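You operate a simulated robot arm through the tools that you are given. There is no shell and no other tool.

You run a simulated two-armed robot. Do the job below in one go: nothing can be reset, and whatever is moved stays where it is left.

## Task
Tamp the cabbage down on the cork mat and cover the tub with the crock lid.
Fine: press until it is packed, keep the tub upright and stand the tamper back. Set down upright: cabbage tub, wooden tamper.

It is judged by the outcome, as a careful person would: the job done as asked, and still so three seconds after it is handed in. It fails if anything else is knocked over, pushed out of place, dropped, spilled or broken. Lids that push on must go on centred and level and be pressed home; caps that screw on are set level and turned clockwise until they are tight.

## Robot
Two 7-joint arms with fingered hands on one trunk that stands fixed in place. Base frame: the origin is at the foot of the trunk, x ahead of it, y to its left, z up. Units: m, degrees, N and s.
The left shoulder is at [0.05, 0.214, 0.869], the right one opposite. With the tool pointing down near the work surface each hand reaches from about 0.38 to 0.88 m from the base axis, measured 20 degrees to its own side. Payload 3 kg a hand.
The tool frame of a hand sits at the grasp point between the pads (the TCP): z along the fingers, y along the line on which they close. The tips reach 0.026 m beyond it. Largest opening 0.132 m; the body of the gripper starts 0.073 m behind the TCP. The gripper is a hand of 3 fingers: y runs from the thumb to the fingers, the wrist lies at [0, 0, -0.229] in the tool frame, and closing takes about 1.5 s.
Orientation is that of the tool frame in the base frame, as a unit quaternion [x, y, z, w]. With the fingers straight down and closing along the base's y, the tool's x points along the base's -x, its y along +y and its z along -z.

## Interface
- The arms move only by the tool nudge_tool. It takes "left_rows", "right_rows" or both (then of equal length, played together; a hand with none holds still); each is a list of rows, each a list of 3 entries, a list of its own where there are three numbers: the shift along the base's x, y, z in units of 20 mm (1.0 is 20 mm), then the turn, a rotation vector about the base's x, y, z in units of 4 degrees (1.0 is 4 degrees), then the opening, from 0 (shut) to 1 (fully open). In form: [[[tx, ty, tz], [wx, wy, wz], gripper], ...]. A call has 1 to 20 rows; each row shifts and turns the commanded pose from where the row before left it. A call with a number of a shift or a turn outside -1 to 1 is refused whole. Each row takes 0.2 s and may step no farther than 0.05 m and 8.6 degrees from the row before; otherwise, or with a gripper value out of range, the whole call is refused. Where a pose cannot be reached the arm comes as near as it can. A force on the tool above 40 N (or 10 N above the force at the start of the call, whichever is more), or a blocked arm, ends the call early, and 0.2 s more pass. The fingers move at their own pace (about 0.072 m/s each) and stop on an object; they squeeze with about 30 N. The grip force told is the motor's: it shows also when the fingers shut on nothing. Time passes only in rows, and 0.2 s behind the last, so rows that do not move let the fingers close. The reply holds the time, the measured pose of the TCP, the force on the tool along the base axes, the opening and the grip force, in the units named above and with some noise, with the torque about the TCP (base axes, N m) and any sound that the robot's microphone picked up.
- Cameras (640 x 400 px; columns grow to the right, rows downward): "scene" is now at [0.0269, -0.0366, 1.4997]; the picture's right is [-0.45, -0.90, 0.00], its down [-0.59, 0.29, -0.75] and it looks along [0.68, -0.34, -0.66] (base axes); focal length 342 px, centre (320, 200). "left" rides on the left gripper at [-0.062, 0.003, -0.092] in its tool frame; the picture's right is [-0.05, -1.00, 0.00], its down [0.83, -0.04, -0.56] and it looks along [0.55, -0.03, 0.83] (tool axes); focal length 230 px, centre (320, 200). "right" rides on the right gripper at [0.062, 0.003, -0.092] in its tool frame; the picture's right is [-0.05, 1.00, 0.00], its down [-0.83, -0.04, -0.56] and it looks along [-0.55, -0.03, 0.83] (tool axes); focal length 230 px, centre (320, 200).
- snapshot(camera): a new picture of that camera. It takes no simulated time.
- preshape(shape, hand): the hand has 3 fingers and takes this shape, open, in about a second: jaw (thumb against the fingers, like two jaws); tri (thumb and two fingers); tip (a fingertip pinch); poke (one finger out to press); point (the index stretched); flat (the hand flat); cup (the hand cupped); fist (a fist). The gripper value then closes the fingers along that shape, each until it touches; the sizes above hold for jaw. It gives what a move gives, with no picture.
- turn_head(pan, tilt): turns the head with the scene camera to pan (to the left, within 86 degrees either way) and tilt (down, from -29 to 69), counted from straight ahead of the robot. It gives what a move gives.
- locate(camera, pixels): for up to 12 pixels [column, row] of the newest picture of that camera ("zoom" is the newest enlarged one), the place [x, y, z] in the base frame of the surface seen there, good to about 0.003 m. It takes no simulated time.
- close_up(camera, box): a new picture of the part [left, top, right, bottom] of that camera's present view, enlarged. It takes no simulated time.
- sign_off(): hands the job in; it is judged then, once.

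Leave the grippers open and the arms clear of the work at the hand-in unless told otherwise.

The tools are called after "Request:" as a command line: name --argument value ..., lists and objects as JSON in quotes. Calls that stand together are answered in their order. nudge_tool: Moves the arms, as the interface text tells. Its arguments: {"type":"object","properties":{"left_rows":{"type":"array","items":{"type":"array"}},"right_rows":{"type":"array","items":{"type":"array"}}},"required":[]} The other tools are called the same way: preshape (shape, hand) gives the hand a shape; turn_head (pan, tilt) turns the head that bears the scene camera; snapshot (camera) takes a picture; locate (camera, pixels) gives the place of the surface under pixels of a picture; close_up (camera, box) takes an enlarged picture of a part of a camera's view; sign_off () hands the job in.

At the start:

```text
time_s: 0.0
left_tool_pos: [0.4334, -0.0449, 1.2615]
left_orientation: [0.246, 0.969, -0.001, 0.0]
left_force: [-0.6, -0.5, -0.2]
left_wrist_torque: [-0.02, -0.01, 0.0]
left_gripper_width: 0.1318
left_finger_force: 0.1
left_shape: jaw
right_tool_pos: [0.3523, -0.4005, 1.2607]
right_orientation: [0.246, 0.969, -0.001, 0.0]
right_force: [-0.9, 0.1, 0.1]
right_wrist_torque: [0.03, 0.0, -0.02]
right_gripper_width: 0.132
right_finger_force: 0.0
right_shape: jaw
head pan, tilt: [-26.5, 41.0]
```

scene: 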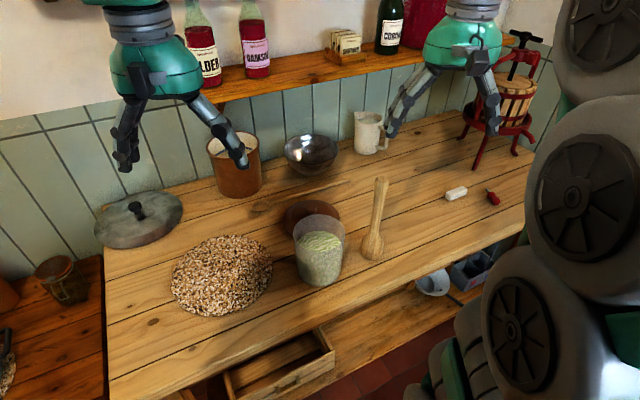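
right: 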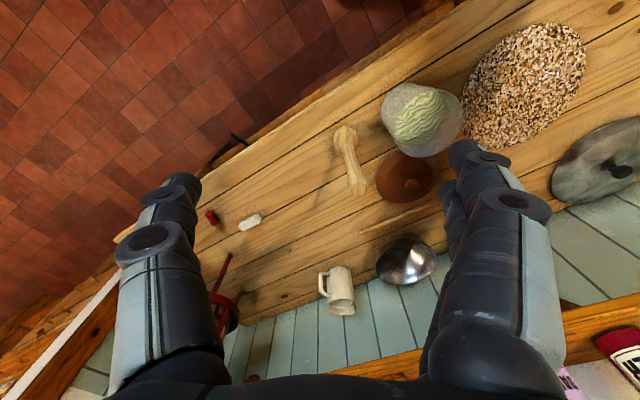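
left: 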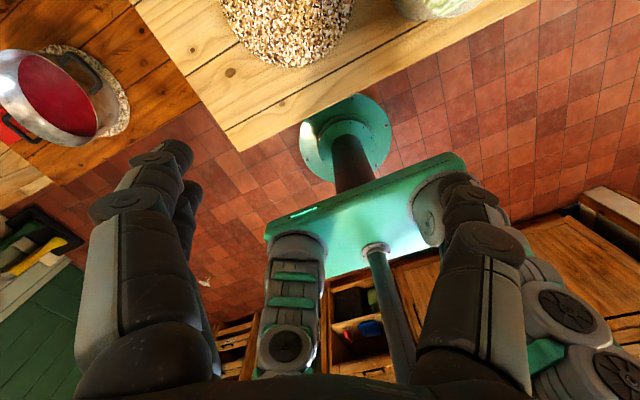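

I see a round cork mat at about (222,275), a tub with cabbage at (320,250), a tamper standing at (375,220), a brown disc behind the tub at (305,213) and a big grey lid at (138,220). I'll enlarge the view to tell them apart.

Request:
close_up --camera "scene" --box '[240, 160, 420, 300]'

Request:
locate --camera "scene" --pixels '[[222, 275], [172, 290], [272, 270], [320, 255], [294, 232], [344, 235], [318, 215], [320, 285], [380, 180], [372, 255], [296, 208], [138, 207]]'

Request:
close_up --camera "scene" --box '[80, 120, 260, 320]'

```text
2.86 times, centred on (330, 230) of scene
```

zoom: 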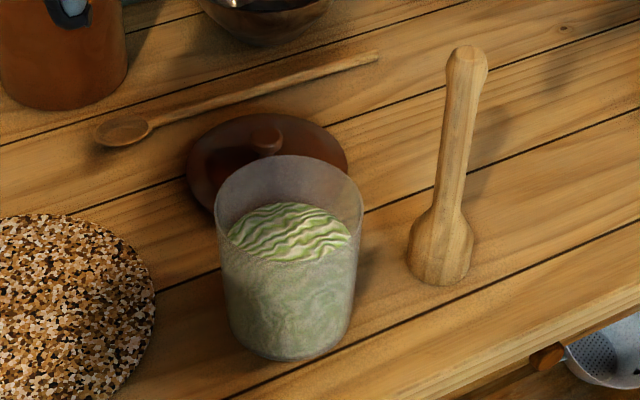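

```text
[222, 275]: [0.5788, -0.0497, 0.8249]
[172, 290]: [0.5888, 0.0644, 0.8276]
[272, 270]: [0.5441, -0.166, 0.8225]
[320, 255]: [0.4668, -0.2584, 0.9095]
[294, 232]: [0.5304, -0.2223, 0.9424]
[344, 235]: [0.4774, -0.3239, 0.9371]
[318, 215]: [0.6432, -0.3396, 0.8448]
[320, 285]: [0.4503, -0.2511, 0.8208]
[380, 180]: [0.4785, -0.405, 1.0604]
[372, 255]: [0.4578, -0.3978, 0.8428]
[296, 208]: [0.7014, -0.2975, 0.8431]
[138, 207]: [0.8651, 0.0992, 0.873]
```

```text
2.00 times, centred on (170, 220) of scene
```

zoom: 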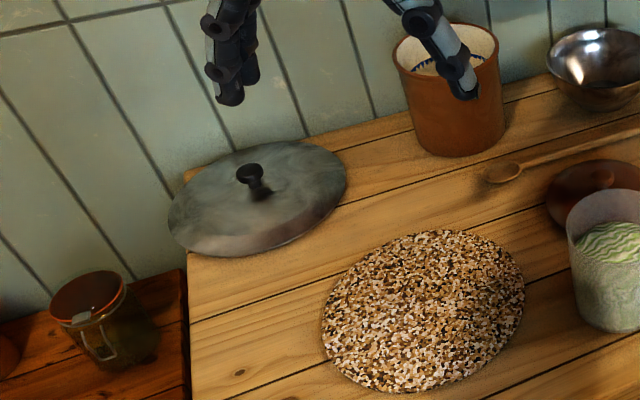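

The brown disc has a small knob and looks like the crock lid. The grey one is far too big for the tub. I'll enlarge tightly on the tub, lid and tamper and measure them.

Request:
close_up --camera "scene" --box '[280, 185, 360, 295]'

```text
3.64 times, centred on (320, 240) of scene
```

zoom: 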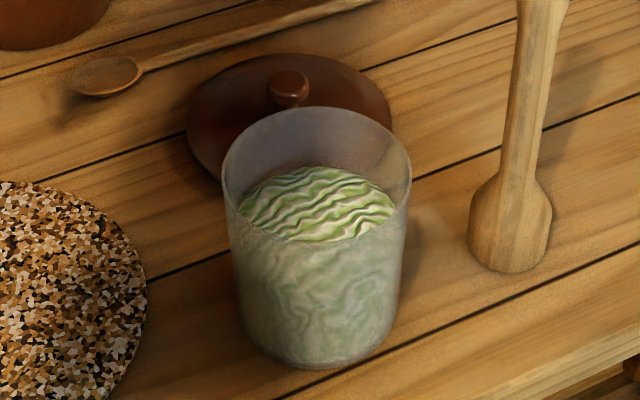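

I'll locate the rim, the cabbage surface, the lid edges and knob, and the foot of the tamper in this picture.

Request:
locate --camera "zoom" --pixels '[[224, 170], [409, 165], [315, 110], [300, 246], [315, 205], [255, 205], [385, 205], [310, 362], [240, 300], [397, 300], [289, 80], [190, 130]]'

Request:
locate --camera "zoom" --pixels '[[387, 105], [290, 58], [240, 120], [289, 100], [275, 90], [305, 90], [472, 240], [548, 240], [510, 268], [510, 185], [520, 100], [545, 100]]'

```text
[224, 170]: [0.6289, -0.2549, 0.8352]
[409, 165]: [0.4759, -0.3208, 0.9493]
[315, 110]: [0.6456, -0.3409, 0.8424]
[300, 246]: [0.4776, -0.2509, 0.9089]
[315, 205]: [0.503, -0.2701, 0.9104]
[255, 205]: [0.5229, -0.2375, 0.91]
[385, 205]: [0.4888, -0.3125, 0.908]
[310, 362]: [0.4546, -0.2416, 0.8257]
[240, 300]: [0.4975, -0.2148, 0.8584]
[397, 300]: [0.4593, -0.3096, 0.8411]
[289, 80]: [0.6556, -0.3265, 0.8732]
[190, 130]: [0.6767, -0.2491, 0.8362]
```

```text
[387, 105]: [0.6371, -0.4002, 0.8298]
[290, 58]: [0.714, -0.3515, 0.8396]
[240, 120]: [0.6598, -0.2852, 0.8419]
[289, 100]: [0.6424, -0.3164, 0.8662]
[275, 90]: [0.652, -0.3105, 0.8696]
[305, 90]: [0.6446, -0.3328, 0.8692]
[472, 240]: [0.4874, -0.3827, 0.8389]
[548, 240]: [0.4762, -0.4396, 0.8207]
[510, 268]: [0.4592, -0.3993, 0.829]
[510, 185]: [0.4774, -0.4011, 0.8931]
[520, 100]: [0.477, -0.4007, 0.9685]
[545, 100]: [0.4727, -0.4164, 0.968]
```

Table top is at z≈0.82. The tub is centred near (0.50,-0.27) with its rim at z≈0.95 and about 0.114 wide. The tamper stands at (0.475,-0.405), the brown lid is near (0.66,-0.325), and the mat centre is near (0.567,-0.05). First the left arm moves aside to the left. At the same time the right hand goes over the tub, high up, turned so its thumb stays clear of the tamper.

Request:
nudge_tool --left_rows '[[[0, 1, 0], [0, 0, 0], 1], [[0, 1, 0], [0, 0, 0], 1], [[0, 1, 0], [0, 0, 0], 1], [[0, 1, 0], [0, 0, 0], 1], [[0, 1, 0], [0, 0, 0], 1], [[0, 1, 0], [0, 0, 0], 1], [[0, 1, 0], [0, 0, 0], 1], [[0, 1, 0], [0, 0, 0], 1], [[0, 1, 0], [0, 0, 0], 1], [[0, 1, 0], [0, 0, 0], 1], [[0, 1, 0], [0, 0, 0], 1], [[0, 1, 0], [0, 0, 0], 1], [[0, 1, 0], [0, 0, 0], 1], [[0, 1, 0], [0, 0, 0], 1], [[0, 1, 0], [0, 0, 0], 1], [[0, 1, 0], [0, 0, 0], 1], [[0, 1, 0], [0, 0, 0], 1]]' --right_rows '[[[0.438, 0.391, 0], [0, 0, -0.66], 1], [[0.438, 0.391, 0], [0, 0, -0.66], 1], [[0.438, 0.391, 0], [0, 0, -0.66], 1], [[0.438, 0.391, 0], [0, 0, -0.66], 1], [[0.438, 0.391, 0], [0, 0, -0.66], 1], [[0.438, 0.391, 0], [0, 0, -0.66], 1], [[0.438, 0.391, 0], [0, 0, -0.66], 1], [[0.438, 0.391, 0], [0, 0, -0.66], 1], [[0.438, 0.391, 0], [0, 0, -0.66], 1], [[0.438, 0.391, 0], [0, 0, -0.66], 1], [[0.438, 0.391, 0], [0, 0, -0.66], 1], [[0.438, 0.391, 0], [0, 0, -0.66], 1], [[0.438, 0.391, 0], [0, 0, -0.66], 1], [[0.438, 0.391, 0], [0, 0, -0.66], 1], [[0.438, 0.391, 0], [0, 0, -0.66], 1], [[0.438, 0.391, 0], [0, 0, -0.66], 1], [[0.438, 0.391, 0], [0, 0, -0.66], 1]]'

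Request:
snapshot --camera "right"

Request:
snapshot --camera "scene"

```text
time_s: 3.6
left_tool_pos: [0.4337, 0.2967, 1.2616]
left_orientation: [0.246, 0.969, 0.0, 0.0]
left_force: [-0.1, 0.3, -0.3]
left_wrist_torque: [0.0, -0.01, 0.01]
left_gripper_width: 0.1316
left_finger_force: 0.1
left_shape: jaw
right_tool_pos: [0.5015, -0.2679, 1.2618]
right_orientation: [0.598, 0.801, 0.0, 0.001]
right_force: [-0.2, -0.6, -0.3]
right_wrist_torque: [0.0, 0.0, 0.01]
right_gripper_width: 0.1319
right_finger_force: 0.1
right_shape: jaw
head pan, tilt: [-26.5, 41.0]
```

```text
taken
```

right: 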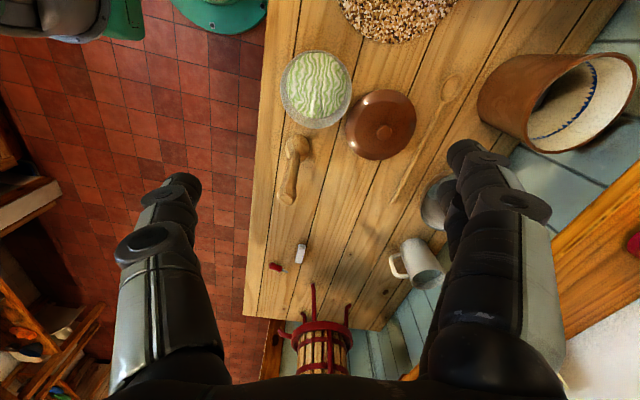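

```text
taken
```

scene: 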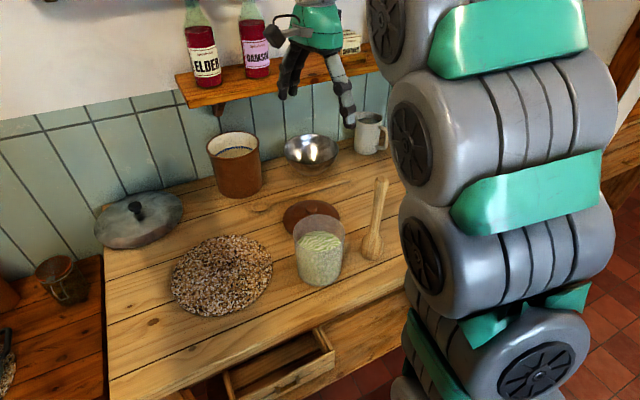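

The tub sits at (316,90) in the right camera, as it should when directly below the TCP. I'll measure the rim, cabbage, lid and tamper from here.

Request:
close_up --camera "right" --box '[260, 30, 440, 220]'

Request:
locate --camera "right" --pixels '[[281, 90], [351, 88], [316, 53], [316, 127], [318, 90], [382, 132], [348, 128], [414, 122], [375, 92], [384, 158], [297, 145], [287, 198]]'

```text
2.11 times, centred on (350, 125) of right
```

zoom: 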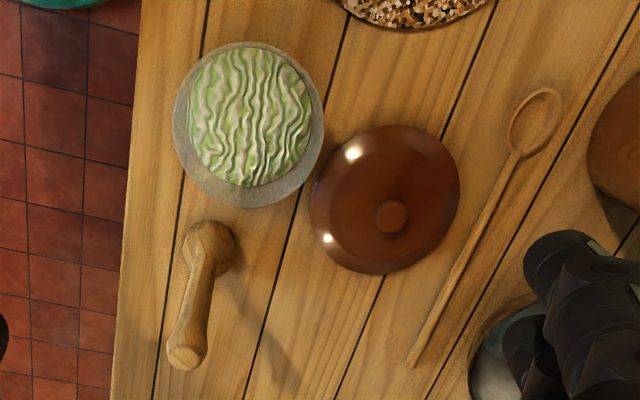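

```text
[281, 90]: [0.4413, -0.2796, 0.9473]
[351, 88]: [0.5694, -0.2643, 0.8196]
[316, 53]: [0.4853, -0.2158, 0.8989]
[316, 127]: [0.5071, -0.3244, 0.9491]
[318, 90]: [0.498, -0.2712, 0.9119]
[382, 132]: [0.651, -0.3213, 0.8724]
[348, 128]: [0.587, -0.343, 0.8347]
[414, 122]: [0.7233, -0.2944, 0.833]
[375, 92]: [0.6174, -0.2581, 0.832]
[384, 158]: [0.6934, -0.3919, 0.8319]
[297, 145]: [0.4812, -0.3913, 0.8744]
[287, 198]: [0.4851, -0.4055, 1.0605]
```

Rim diameter is about 0.115 m, and the tub centre looks a few millimetres toward the robot from the TCP. I'll descend to z≈1.08 with a small correction and look again.

Request:
nudge_tool --right_rows '[[[-0.225, -0.075, -1], [0, 0, 0], 1], [[0, 0, -1], [0, 0, 0], 1], [[0, 0, -1], [0, 0, 0], 1], [[0, 0, -1], [0, 0, 0], 1], [[0, 0, -1], [0, 0, 0], 1], [[0, 0, -1], [0, 0, 0], 1], [[0, 0, -1], [0, 0, 0], 1], [[0, 0, -1], [0, 0, 0], 1], [[0, 0, -1], [0, 0, 0], 1]]'

Request:
snapshot --camera "right"

Request:
snapshot --camera "scene"

```text
time_s: 5.6
left_tool_pos: [0.4333, 0.295, 1.2619]
left_orientation: [0.246, 0.969, 0.001, 0.001]
left_force: [-0.5, 0.2, -0.5]
left_wrist_torque: [0.02, 0.02, 0.01]
left_gripper_width: 0.1317
left_finger_force: 0.2
left_shape: jaw
right_tool_pos: [0.4983, -0.2703, 1.0811]
right_orientation: [0.598, 0.802, 0.0, 0.0]
right_force: [-0.5, -0.2, -0.2]
right_wrist_torque: [-0.02, 0.02, -0.03]
right_gripper_width: 0.1318
right_finger_force: 0.0
right_shape: jaw
head pan, tilt: [-26.5, 41.0]
```

```text
taken
```

right: 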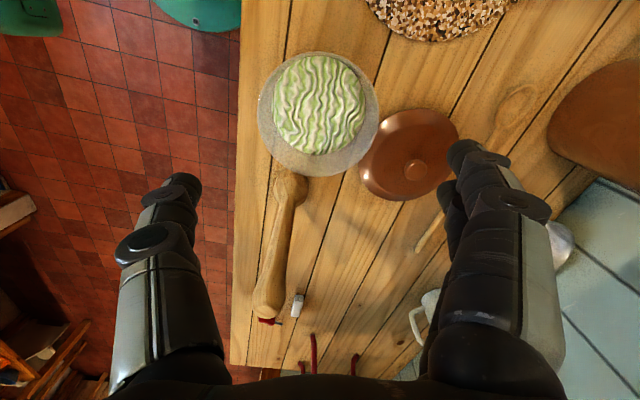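

```text
taken
```

scene: 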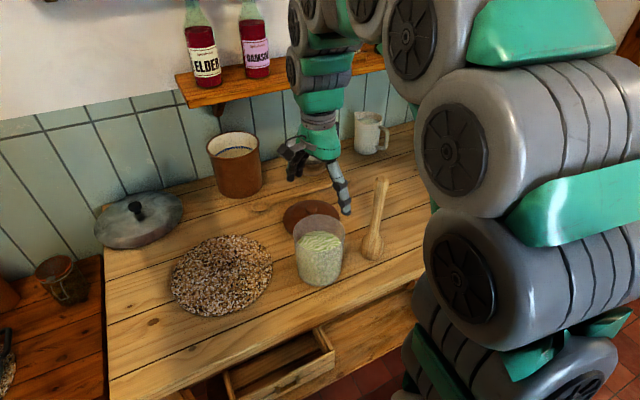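

The rim is centred at about (318,114), within 2 mm of the hand's axis. I'll make a small correction and descend to TCP z≈0.915, with the fingers on either side of the tub.

Request:
nudge_tool --right_rows '[[[-0.1, 0.05, -1], [0, 0, 0], 1], [[0, 0, -1], [0, 0, 0], 1], [[0, 0, -1], [0, 0, 0], 1], [[0, 0, -1], [0, 0, 0], 1], [[0, 0, -0.5], [0, 0, 0], 1], [[0, 0, -0.5], [0, 0, 0], 1]]'

Request:
snapshot --camera "right"

Request:
close_up --camera "scene" --box '[240, 140, 420, 300]'

```text
time_s: 7.0
left_tool_pos: [0.4337, 0.2961, 1.2628]
left_orientation: [0.247, 0.969, 0.0, 0.0]
left_force: [0.2, 0.3, -0.2]
left_wrist_torque: [0.03, 0.0, 0.03]
left_gripper_width: 0.1319
left_finger_force: 0.1
left_shape: jaw
right_tool_pos: [0.4961, -0.2686, 0.9798]
right_orientation: [0.598, 0.802, 0.001, 0.0]
right_force: [-0.9, 0.6, -0.4]
right_wrist_torque: [-0.02, -0.01, 0.0]
right_gripper_width: 0.1321
right_finger_force: 0.0
right_shape: jaw
head pan, tilt: [-26.5, 41.0]
```

```text
taken
```

right: 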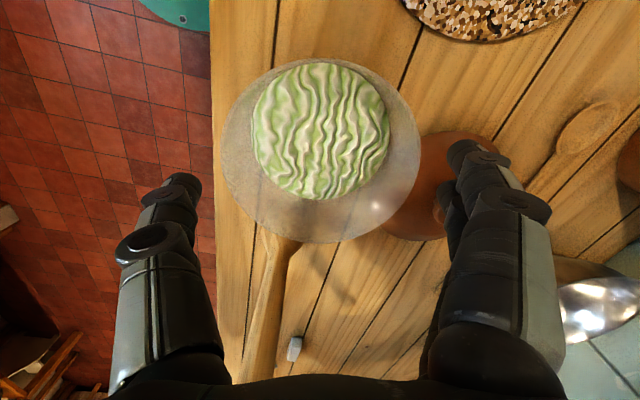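

```text
2.50 times, centred on (330, 220) of scene
```

zoom: 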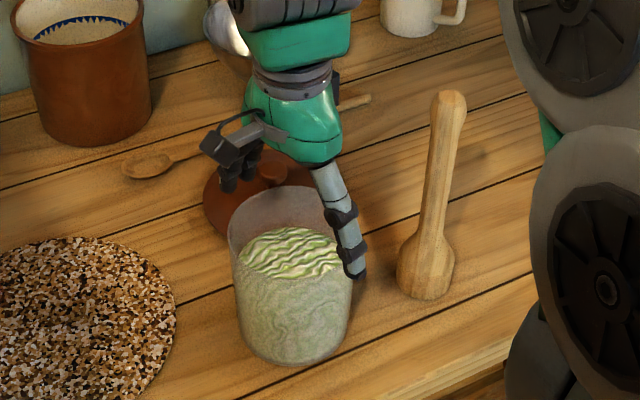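

The rim spans columns 222–420 and is centred at 321, so the hand is well aligned. I'll descend 0.065 m slowly.

Request:
nudge_tool --right_rows '[[[0, 0, -0.5], [0, 0, 0], 1], [[0, 0, -0.5], [0, 0, 0], 1], [[0, 0, -0.5], [0, 0, 0], 1], [[0, 0, -0.5], [0, 0, 0], 1], [[0, 0, -0.5], [0, 0, 0], 1], [[0, 0, -0.5], [0, 0, 0], 1], [[0, 0, -0.25], [0, 0, 0], 1]]'

Request:
snapshot --camera "right"

Request:
close_up --camera "scene" --box '[240, 140, 420, 300]'

```text
time_s: 8.7
left_tool_pos: [0.4334, 0.2954, 1.2614]
left_orientation: [0.247, 0.969, 0.0, 0.001]
left_force: [0.1, -0.4, -0.4]
left_wrist_torque: [-0.02, 0.0, 0.02]
left_gripper_width: 0.1316
left_finger_force: 0.1
left_shape: jaw
right_tool_pos: [0.4956, -0.2692, 0.9179]
right_orientation: [0.598, 0.801, 0.001, 0.002]
right_force: [-7.5, -0.2, 24.5]
right_wrist_torque: [-0.17, 0.21, 0.04]
right_gripper_width: 0.1315
right_finger_force: 0.0
right_shape: jaw
head pan, tilt: [-26.5, 41.0]
stopped in row 7 (right hand): the force on the tool passed its limit at 41 N (the readings are from after the stop); the commanded pose is now the measured one
```

```text
taken
```

right: 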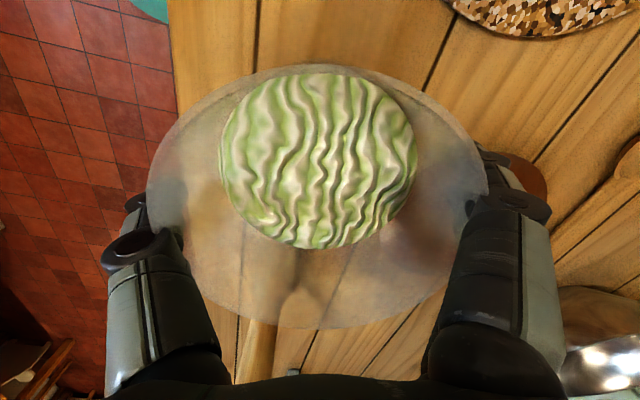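

```text
2.50 times, centred on (330, 220) of scene
```

zoom: 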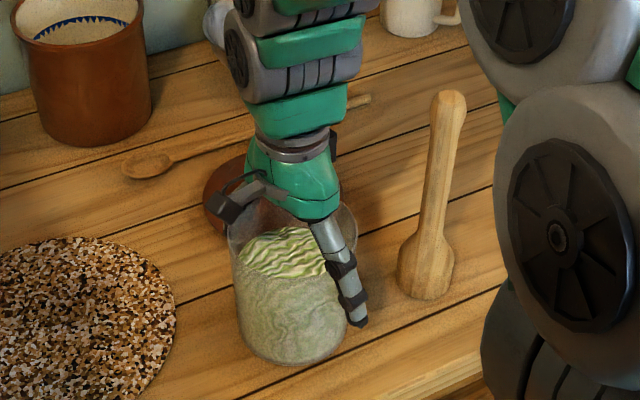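

The hand met something at TCP z=0.918 with 41 N: the inner finger joints are touching the rim. I'll back up about 8 mm and look at the force.

Request:
nudge_tool --right_rows '[[[0, 0, 0.2], [0, 0, 0], 1], [[0, 0, 0.2], [0, 0, 0], 1]]'

Request:
snapshot --camera "right"

```text
time_s: 9.3
left_tool_pos: [0.4333, 0.296, 1.2619]
left_orientation: [0.246, 0.969, 0.0, 0.0]
left_force: [-0.2, -0.7, 0.6]
left_wrist_torque: [0.01, 0.01, 0.03]
left_gripper_width: 0.1317
left_finger_force: 0.1
left_shape: jaw
right_tool_pos: [0.4957, -0.2696, 0.9254]
right_orientation: [0.598, 0.801, 0.0, 0.003]
right_force: [0.3, -0.6, -2.3]
right_wrist_torque: [0.04, 0.01, 0.02]
right_gripper_width: 0.1317
right_finger_force: 0.1
right_shape: jaw
head pan, tilt: [-26.5, 41.0]
```

```text
taken
```

right: 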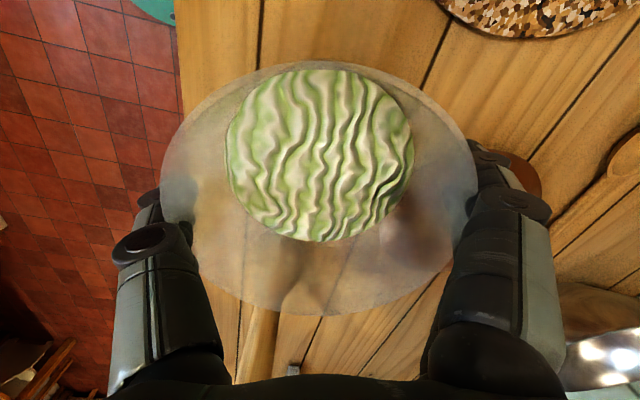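

The force is released (-2 N). Now I'll close the fingers on the tub while holding still.

Request:
nudge_tool --right_rows '[[[0, 0, 0], [0, 0, 0], 0.85], [[0, 0, 0], [0, 0, 0], 0.8], [[0, 0, 0], [0, 0, 0], 0.7], [[0, 0, 0], [0, 0, 0], 0.5], [[0, 0, 0], [0, 0, 0], 0.3], [[0, 0, 0], [0, 0, 0], 0.2], [[0, 0, 0], [0, 0, 0], 0.2]]'

Request:
snapshot --camera "right"

Request:
close_up --camera "scene" --box '[240, 140, 420, 300]'

```text
time_s: 10.9
left_tool_pos: [0.4346, 0.296, 1.2607]
left_orientation: [0.246, 0.969, -0.001, -0.001]
left_force: [0.1, 0.1, -0.2]
left_wrist_torque: [0.02, 0.01, -0.02]
left_gripper_width: 0.1321
left_finger_force: 0.0
left_shape: jaw
right_tool_pos: [0.4961, -0.2687, 0.9247]
right_orientation: [0.597, 0.802, 0.001, 0.002]
right_force: [0.3, -0.7, -0.1]
right_wrist_torque: [0.01, 0.01, 0.04]
right_gripper_width: 0.105
right_finger_force: 29.8
right_shape: jaw
head pan, tilt: [-26.5, 41.0]
```

```text
taken
```

right: 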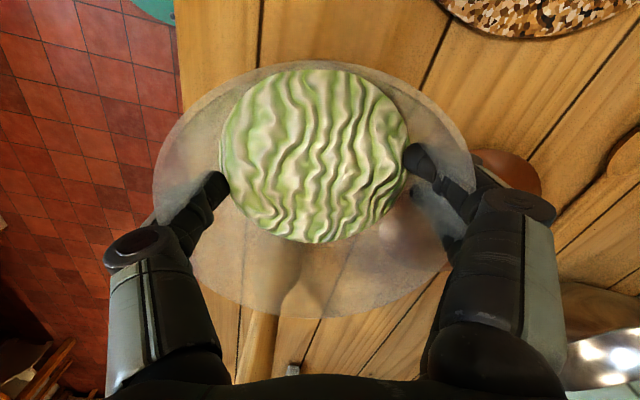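

```text
2.50 times, centred on (330, 220) of scene
```

zoom: 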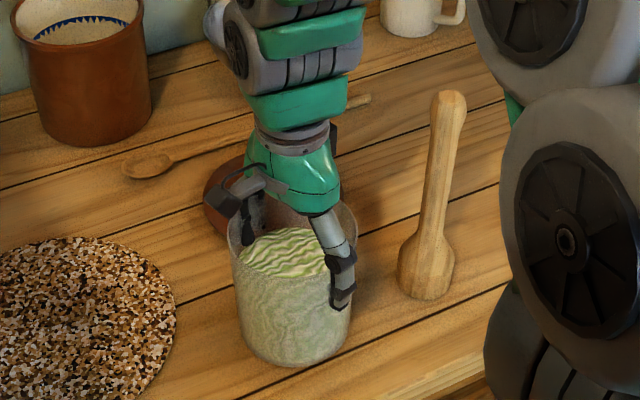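

The tub is held: opening 0.105, grip 29.8 N. I'll lift it gently 50 mm and check that it stays upright.

Request:
nudge_tool --right_rows '[[[0, 0, 0.25], [0, 0, 0], 0.1], [[0, 0, 0.25], [0, 0, 0], 0.1], [[0, 0, 0.5], [0, 0, 0], 0.1], [[0, 0, 0.5], [0, 0, 0], 0.1], [[0, 0, 0.5], [0, 0, 0], 0.1], [[0, 0, 0.5], [0, 0, 0], 0.1]]'

Request:
snapshot --camera "scene"

Request:
locate --camera "scene" --pixels '[[222, 275], [222, 238], [222, 312], [175, 270], [268, 278], [190, 305], [250, 245], [180, 258], [262, 292]]'

Request:
close_up --camera "scene" --box '[160, 140, 400, 320]'

```text
time_s: 12.3
left_tool_pos: [0.434, 0.2959, 1.2622]
left_orientation: [0.246, 0.969, 0.0, 0.0]
left_force: [0.6, 0.2, -0.1]
left_wrist_torque: [0.0, 0.03, 0.03]
left_gripper_width: 0.1319
left_finger_force: 0.0
left_shape: jaw
right_tool_pos: [0.4978, -0.2704, 0.9748]
right_orientation: [0.598, 0.802, 0.001, 0.002]
right_force: [-0.4, -0.8, -4.4]
right_wrist_torque: [0.01, -0.01, 0.01]
right_gripper_width: 0.1049
right_finger_force: 30.0
right_shape: jaw
head pan, tilt: [-26.5, 41.0]
```

```text
taken
```

scene: 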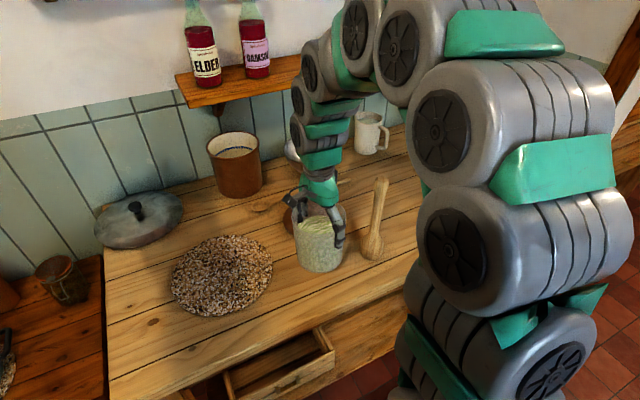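

```text
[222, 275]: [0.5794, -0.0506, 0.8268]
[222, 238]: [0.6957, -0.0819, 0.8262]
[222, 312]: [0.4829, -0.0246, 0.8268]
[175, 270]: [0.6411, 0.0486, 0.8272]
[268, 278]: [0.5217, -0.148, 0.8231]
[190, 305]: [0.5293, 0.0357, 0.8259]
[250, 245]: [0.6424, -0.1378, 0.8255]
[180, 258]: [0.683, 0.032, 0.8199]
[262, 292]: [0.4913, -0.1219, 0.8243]
```

```text
2.22 times, centred on (280, 230) of scene
```

zoom: 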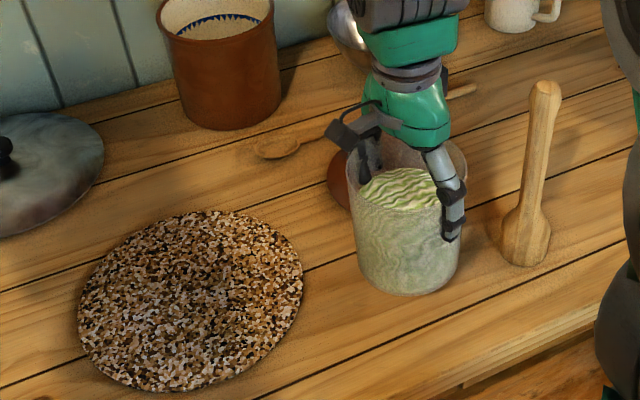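

The tub hangs upright (4.4 N). Mat top is at z≈0.826 with its centre near (0.582,-0.052). I'll carry the tub there, level.

Request:
nudge_tool --right_rows '[[[0.15, 0.4, 0.2], [0, 0, 0], 0.1], [[0.3, 0.78, 0.2], [0, 0, 0], 0.1], [[0.3, 0.78, 0], [0, 0, 0], 0.1], [[0.3, 0.78, 0], [0, 0, 0], 0.1], [[0.3, 0.78, 0], [0, 0, 0], 0.1], [[0.3, 0.78, 0], [0, 0, 0], 0.1], [[0.3, 0.78, 0], [0, 0, 0], 0.1], [[0.3, 0.78, 0], [0, 0, 0], 0.1], [[0.3, 0.78, 0], [0, 0, 0], 0.1], [[0.3, 0.78, 0], [0, 0, 0], 0.1], [[0.3, 0.78, 0], [0, 0, 0], 0.1], [[0.3, 0.78, 0], [0, 0, 0], 0.1], [[0.3, 0.78, 0], [0, 0, 0], 0.1], [[0.3, 0.78, 0], [0, 0, 0], 0.1], [[0.15, 0.36, 0], [0, 0, 0], 0.1], [[0, 0, 0], [0, 0, 0], 0.1]]'

Request:
snapshot --camera "scene"

Request:
snapshot --camera "right"

```text
time_s: 15.7
left_tool_pos: [0.433, 0.2962, 1.2615]
left_orientation: [0.247, 0.969, 0.0, 0.001]
left_force: [-0.3, -0.4, -0.1]
left_wrist_torque: [0.02, 0.04, -0.03]
left_gripper_width: 0.1322
left_finger_force: 0.1
left_shape: jaw
right_tool_pos: [0.5804, -0.0523, 0.9835]
right_orientation: [0.598, 0.801, 0.001, 0.001]
right_force: [0.1, -0.7, -4.0]
right_wrist_torque: [0.01, 0.01, 0.0]
right_gripper_width: 0.1048
right_finger_force: 30.4
right_shape: jaw
head pan, tilt: [-26.5, 41.0]
```

```text
taken
```

scene: 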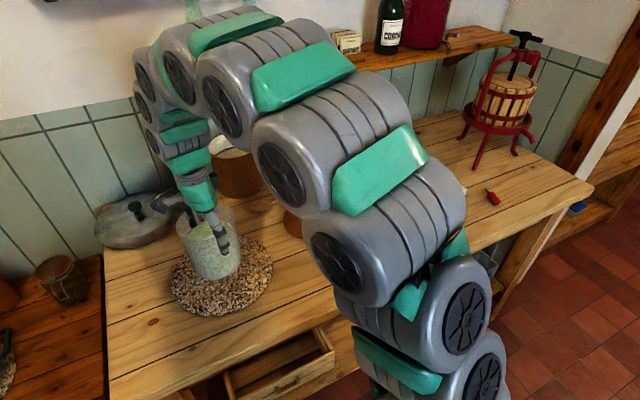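

```text
taken
```

right: 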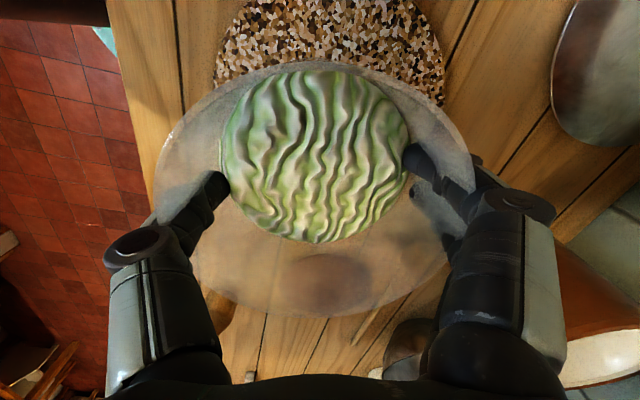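

The tub is above the middle of the mat. Contact should come at TCP z≈0.931, so I'll lower it, slowly at the end.

Request:
nudge_tool --right_rows '[[[0, 0, -0.5], [0, 0, 0], 0.1], [[0, 0, -0.5], [0, 0, 0], 0.1], [[0, 0, -0.5], [0, 0, 0], 0.1], [[0, 0, -0.5], [0, 0, 0], 0.1], [[0, 0, -0.25], [0, 0, 0], 0.1], [[0, 0, -0.1], [0, 0, 0], 0.1], [[0, 0, -0.1], [0, 0, 0], 0.1], [[0, 0, -0.1], [0, 0, 0], 0.1], [[0, 0, 0], [0, 0, 0], 0.1]]'

Request:
close_up --camera "scene" --box '[140, 170, 300, 330]'

```text
time_s: 17.7
left_tool_pos: [0.4331, 0.2951, 1.2614]
left_orientation: [0.246, 0.969, 0.0, 0.0]
left_force: [-0.6, -0.1, -0.1]
left_wrist_torque: [0.01, 0.0, -0.04]
left_gripper_width: 0.1319
left_finger_force: 0.0
left_shape: jaw
right_tool_pos: [0.5805, -0.0502, 0.9323]
right_orientation: [0.597, 0.802, 0.001, 0.001]
right_force: [0.1, 0.3, -4.5]
right_wrist_torque: [0.01, 0.01, 0.0]
right_gripper_width: 0.1048
right_finger_force: 30.4
right_shape: jaw
head pan, tilt: [-26.5, 41.0]
```

```text
2.50 times, centred on (220, 250) of scene
```

zoom: 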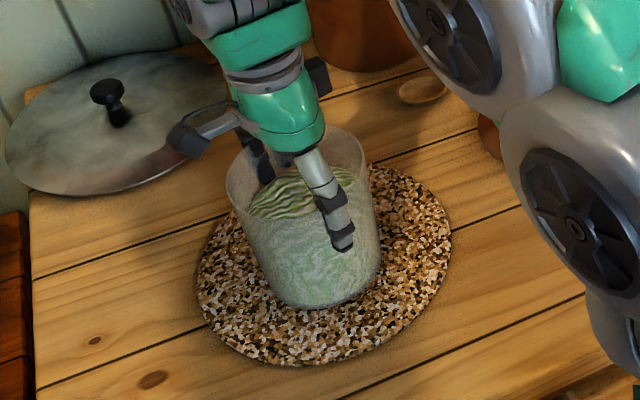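

Still carrying 4.5 N, so the tub hasn't touched yet. I'll lower in 1 mm steps.

Request:
nudge_tool --right_rows '[[[0, 0, -0.05], [0, 0, 0], 0.1], [[0, 0, -0.05], [0, 0, 0], 0.1], [[0, 0, -0.05], [0, 0, 0], 0.1], [[0, 0, 0], [0, 0, 0], 0.1]]'

```text
time_s: 18.7
left_tool_pos: [0.433, 0.2958, 1.2613]
left_orientation: [0.246, 0.969, 0.0, 0.0]
left_force: [0.0, -0.3, 0.2]
left_wrist_torque: [0.02, -0.02, 0.0]
left_gripper_width: 0.1318
left_finger_force: 0.1
left_shape: jaw
right_tool_pos: [0.5797, -0.0503, 0.9307]
right_orientation: [0.598, 0.802, 0.002, 0.002]
right_force: [-3.1, -0.1, 9.2]
right_wrist_torque: [0.06, -0.38, -0.01]
right_gripper_width: 0.1045
right_finger_force: 30.4
right_shape: jaw
head pan, tilt: [-26.5, 41.0]
```

The force is now +9 N upward, so the tub is resting on the mat. I'll ease up a touch and open the fingers gradually.

Request:
nudge_tool --right_rows '[[[0, 0, 0.02], [0, 0, 0], 0.75], [[0, 0, 0], [0, 0, 0], 0.85], [[0, 0, 0], [0, 0, 0], 0.95], [[0, 0, 0], [0, 0, 0], 1], [[0, 0, 0], [0, 0, 0], 1], [[0, 0, 0], [0, 0, 0], 1]]'

Request:
snapshot --camera "right"

Request:
close_up --camera "scene" --box '[140, 170, 300, 330]'

```text
time_s: 20.1
left_tool_pos: [0.433, 0.2949, 1.2617]
left_orientation: [0.246, 0.969, 0.001, 0.0]
left_force: [-0.6, -0.3, -0.3]
left_wrist_torque: [-0.01, 0.05, 0.02]
left_gripper_width: 0.1319
left_finger_force: 0.1
left_shape: jaw
right_tool_pos: [0.5798, -0.051, 0.9303]
right_orientation: [0.598, 0.802, 0.001, 0.002]
right_force: [-3.4, -1.2, 4.3]
right_wrist_torque: [-0.08, 0.11, 0.05]
right_gripper_width: 0.1318
right_finger_force: 0.2
right_shape: jaw
head pan, tilt: [-26.5, 41.0]
```

```text
taken
```

right: 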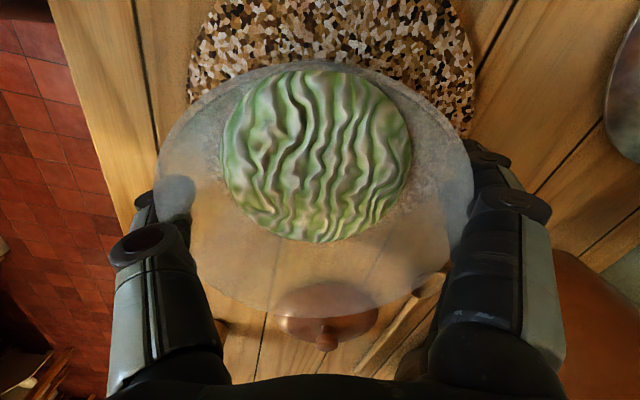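

```text
2.50 times, centred on (220, 250) of scene
```

zoom: 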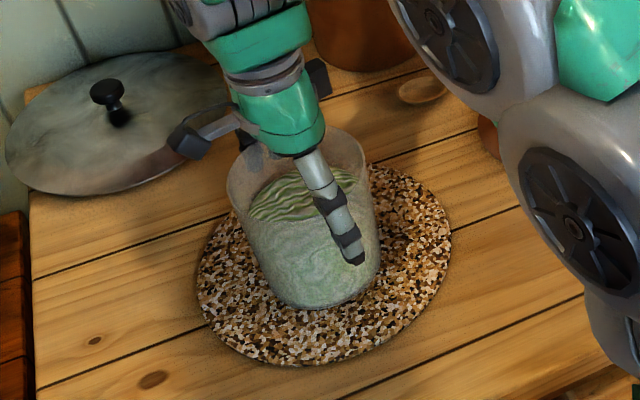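

The fingers are open, with the thumb side lightly touching the rim (4 N). I'll shift 2 mm toward the thumb and rise slowly straight up.

Request:
nudge_tool --right_rows '[[[-0.1, -0.03, 0.1], [0, 0, 0], 1], [[-0.05, 0, 0.2], [0, 0, 0], 1], [[0, 0, 0.3], [0, 0, 0], 1], [[0, 0, 0.5], [0, 0, 0], 1], [[0, 0, 0.5], [0, 0, 0], 1], [[0, 0, 0.5], [0, 0, 0], 1], [[0, 0, 1], [0, 0, 0], 1], [[0, 0, 1], [0, 0, 0], 1], [[0, 0, 1], [0, 0, 0], 1], [[0, 0, 1], [0, 0, 0], 1], [[0, 0, 1], [0, 0, 0], 1], [[0, 0, 1], [0, 0, 0], 1], [[0, 0, 1], [0, 0, 0], 1]]'

Request:
snapshot --camera "right"

Request:
close_up --camera "scene" --box '[140, 170, 300, 330]'

```text
time_s: 22.9
left_tool_pos: [0.4334, 0.2957, 1.2622]
left_orientation: [0.246, 0.969, 0.0, -0.001]
left_force: [-1.0, 0.3, 0.0]
left_wrist_torque: [-0.01, 0.03, 0.0]
left_gripper_width: 0.1317
left_finger_force: 0.0
left_shape: jaw
right_tool_pos: [0.576, -0.0511, 1.1129]
right_orientation: [0.598, 0.802, 0.0, 0.002]
right_force: [0.2, 0.2, -0.6]
right_wrist_torque: [0.01, 0.01, 0.0]
right_gripper_width: 0.1321
right_finger_force: 0.1
right_shape: jaw
head pan, tilt: [-26.5, 41.0]
```

```text
taken
```

right: 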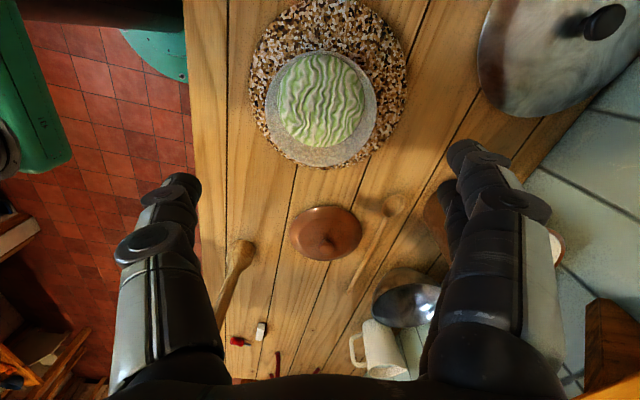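

```text
2.50 times, centred on (220, 250) of scene
```

zoom: 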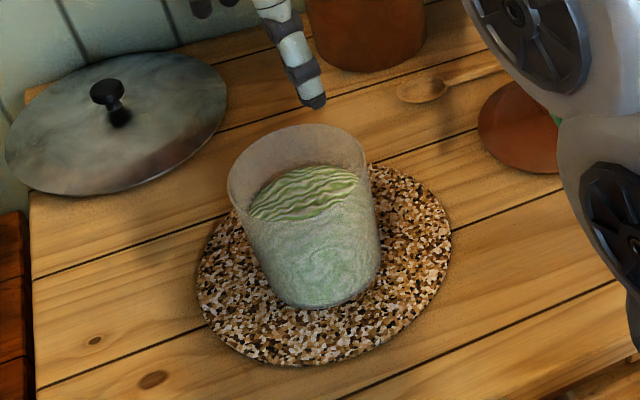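

The tub stands upright on the mat at about (0.577,-0.049). Next the right hand rises and goes over to the tamper, staying above its top (z≈1.06).

Request:
nudge_tool --right_rows '[[[0, 0, 1], [0, 0, 0], 1], [[0, 0, 1], [0, 0, 0], 1], [[-0.272, -0.975, 0.5], [0, 0, 0], 1], [[-0.272, -0.975, 0], [0, 0, 0], 1], [[-0.272, -0.975, 0], [0, 0, 0], 1], [[-0.272, -0.975, 0], [0, 0, 0], 1], [[-0.272, -0.975, 0], [0, 0, 0], 1], [[-0.272, -0.975, 0], [0, 0, 0], 1], [[-0.272, -0.975, 0], [0, 0, 0], 1], [[-0.272, -0.975, 0], [0, 0, 0], 1], [[-0.272, -0.975, 0], [0, 0, 0], 1], [[-0.272, -0.975, 0], [0, 0, 0], 1], [[-0.272, -0.975, 0], [0, 0, 0], 1], [[-0.272, -0.975, 0], [0, 0, 0], 1], [[-0.272, -0.975, 0], [0, 0, 0], 1], [[-0.272, -0.975, 0], [0, 0, 0], 1], [[-0.272, -0.975, 0], [0, 0, 0], 1], [[-0.272, -0.975, 0], [0, 0, 0], 1], [[-0.272, -0.975, 0], [0, 0, 0], 1], [[-0.272, -0.975, 0], [0, 0, 0], 1]]'

Request:
snapshot --camera "right"

Request:
snapshot --camera "scene"

```text
time_s: 27.1
left_tool_pos: [0.4332, 0.2962, 1.2621]
left_orientation: [0.247, 0.969, -0.001, 0.0]
left_force: [-0.5, -0.1, -0.1]
left_wrist_torque: [0.0, -0.03, -0.02]
left_gripper_width: 0.1323
left_finger_force: 0.1
left_shape: jaw
right_tool_pos: [0.4797, -0.4014, 1.1613]
right_orientation: [0.598, 0.802, 0.002, 0.001]
right_force: [-0.4, 0.4, -0.2]
right_wrist_torque: [-0.01, -0.03, -0.02]
right_gripper_width: 0.1321
right_finger_force: 0.0
right_shape: jaw
head pan, tilt: [-26.5, 41.0]
```

```text
taken
```

right: 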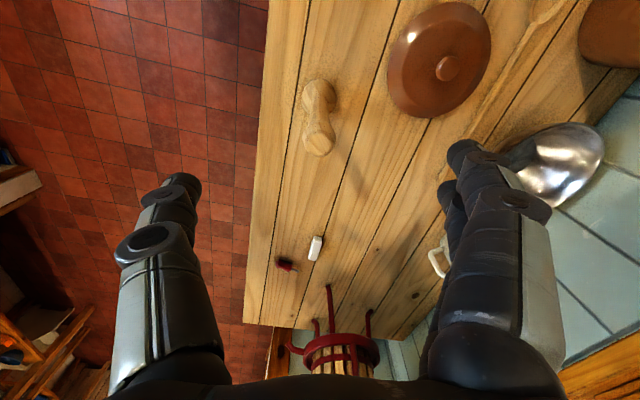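

```text
taken
```

scene: 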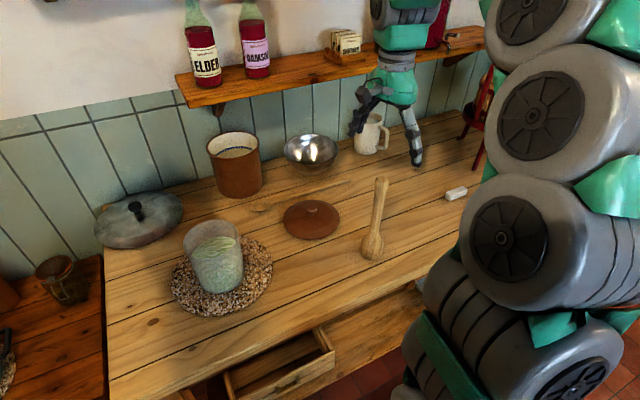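

The tamper's top is seen at about (319,140). I'll enlarge and locate it.

Request:
close_up --camera "right" --box '[260, 60, 380, 180]'

Request:
locate --camera "right" --pixels '[[319, 142], [319, 130], [310, 140], [328, 140], [319, 152], [318, 90]]'

Request:
close_up --camera "scene" --box '[160, 160, 400, 310]'

```text
3.33 times, centred on (320, 120) of right
```

zoom: 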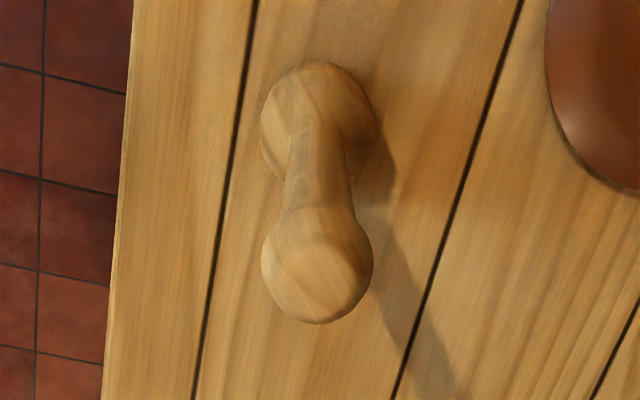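

```text
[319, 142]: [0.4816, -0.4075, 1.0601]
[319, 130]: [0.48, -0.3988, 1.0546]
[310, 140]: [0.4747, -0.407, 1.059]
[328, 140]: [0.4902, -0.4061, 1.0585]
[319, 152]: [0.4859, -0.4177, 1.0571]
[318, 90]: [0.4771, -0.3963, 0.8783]
```

```text
2.67 times, centred on (280, 235) of scene
```

zoom: 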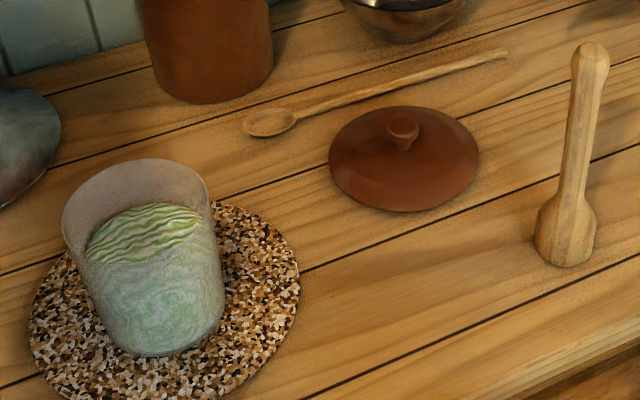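

The tamper's axis is at about (0.481,-0.405), top z≈1.06. I'll shift slightly and lower to TCP z≈1.008, so the end of the handle sits just short of the palm.

Request:
nudge_tool --right_rows '[[[0.07, -0.19, -0.5], [0, 0, 0], 1], [[0, 0, -1], [0, 0, 0], 1], [[0, 0, -1], [0, 0, 0], 1], [[0, 0, -1], [0, 0, 0], 1], [[0, 0, -1], [0, 0, 0], 1], [[0, 0, -1], [0, 0, 0], 1], [[0, 0, -1], [0, 0, 0], 1], [[0, 0, -0.6], [0, 0, 0], 1], [[0, 0, -0.5], [0, 0, 0], 1]]'

Request:
snapshot --camera "right"

Request:
close_up --camera "scene" --box '[300, 120, 460, 280]'

```text
time_s: 29.1
left_tool_pos: [0.4334, 0.2967, 1.2615]
left_orientation: [0.246, 0.969, 0.0, 0.001]
left_force: [0.6, -0.4, 0.2]
left_wrist_torque: [0.0, 0.0, -0.01]
left_gripper_width: 0.132
left_finger_force: 0.1
left_shape: jaw
right_tool_pos: [0.4802, -0.4053, 1.0107]
right_orientation: [0.597, 0.802, 0.001, 0.002]
right_force: [0.5, -0.1, -0.2]
right_wrist_torque: [0.0, 0.02, -0.01]
right_gripper_width: 0.1319
right_finger_force: 0.0
right_shape: jaw
head pan, tilt: [-26.5, 41.0]
```

```text
taken
```

right: 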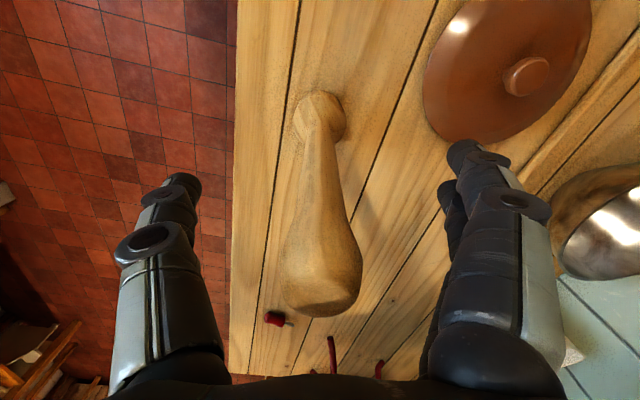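

```text
2.50 times, centred on (380, 200) of scene
```

zoom: 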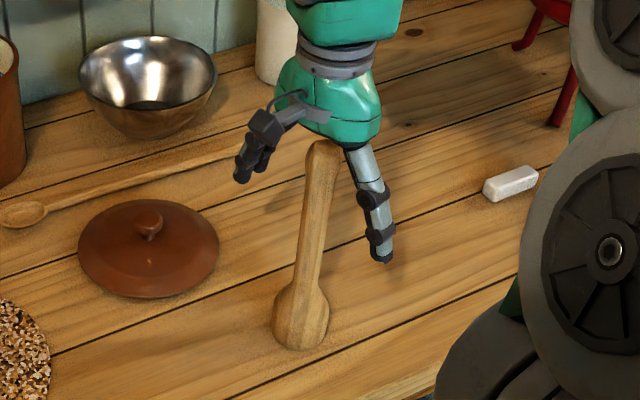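

The handle end is centred between thumb and fingers (column ≈320). Closing gradually on the handle.

Request:
nudge_tool --right_rows '[[[0, 0, 0], [0, 0, 0], 0.7], [[0, 0, 0], [0, 0, 0], 0.5], [[0, 0, 0], [0, 0, 0], 0.4], [[0, 0, 0], [0, 0, 0], 0.3], [[0, 0, 0], [0, 0, 0], 0.25], [[0, 0, 0], [0, 0, 0], 0.2], [[0, 0, 0], [0, 0, 0], 0.15], [[0, 0, 0], [0, 0, 0], 0.1], [[0, 0, 0], [0, 0, 0], 0], [[0, 0, 0], [0, 0, 0], 0], [[0, 0, 0], [0, 0, 0], 0]]'

Request:
snapshot --camera "right"

Request:
close_up --camera "scene" --box '[300, 120, 460, 280]'

```text
time_s: 31.5
left_tool_pos: [0.4338, 0.2958, 1.2607]
left_orientation: [0.247, 0.969, 0.0, 0.0]
left_force: [0.5, 0.1, 0.2]
left_wrist_torque: [-0.01, 0.03, -0.02]
left_gripper_width: 0.1318
left_finger_force: 0.0
left_shape: jaw
right_tool_pos: [0.4805, -0.4056, 1.0112]
right_orientation: [0.598, 0.802, 0.002, 0.002]
right_force: [-0.9, -0.5, 0.0]
right_wrist_torque: [-0.05, -0.1, 0.02]
right_gripper_width: 0.0095
right_finger_force: 30.1
right_shape: jaw
head pan, tilt: [-26.5, 41.0]
```

```text
taken
```

right: 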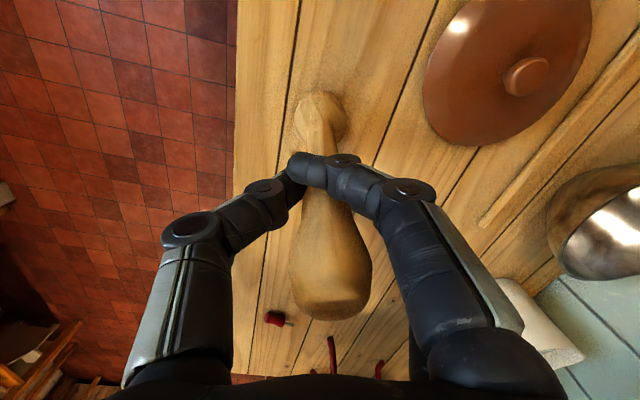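

```text
2.50 times, centred on (380, 200) of scene
```

zoom: 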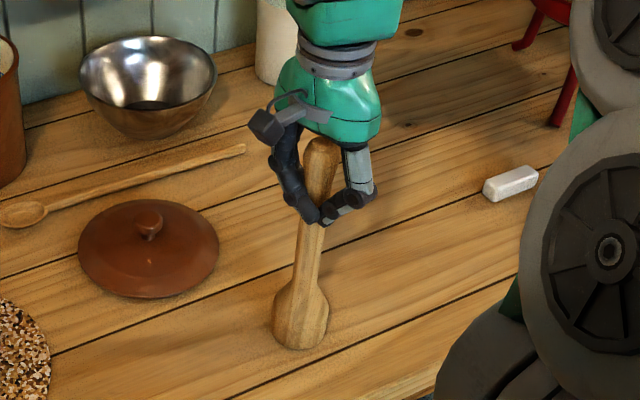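

The reported opening (0.0095) is less than I'd expect for the handle, so I'll look closer at how it is held.

Request:
close_up --camera "right" --box '[230, 80, 430, 330]'

Request:
close_up --camera "scene" --box '[350, 150, 410, 220]'

Request:
snapshot --camera "left"

```text
1.60 times, centred on (330, 205) of right
```

zoom: 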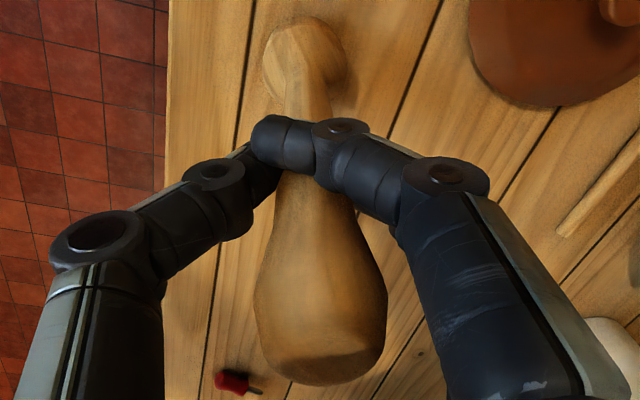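

```text
5.71 times, centred on (380, 185) of scene
```

zoom: 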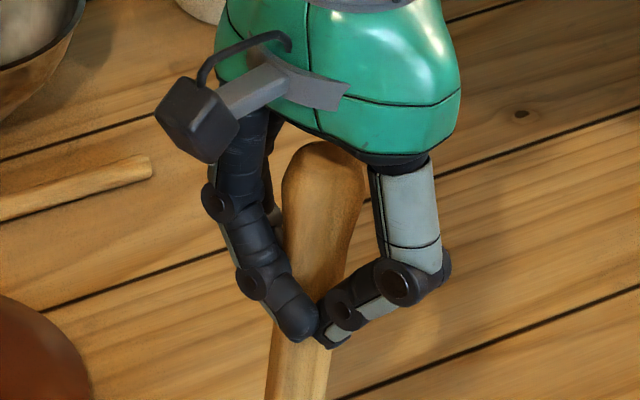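

```text
taken
```

left: 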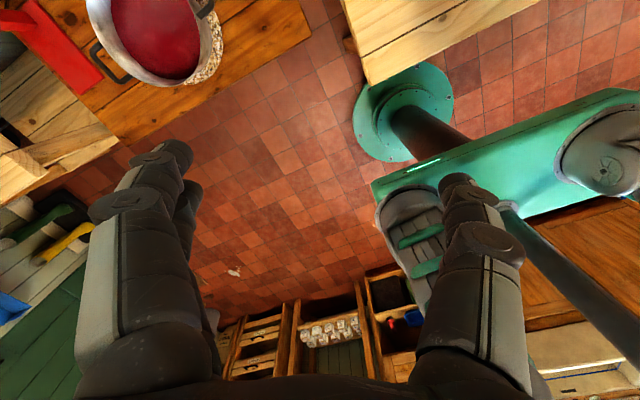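

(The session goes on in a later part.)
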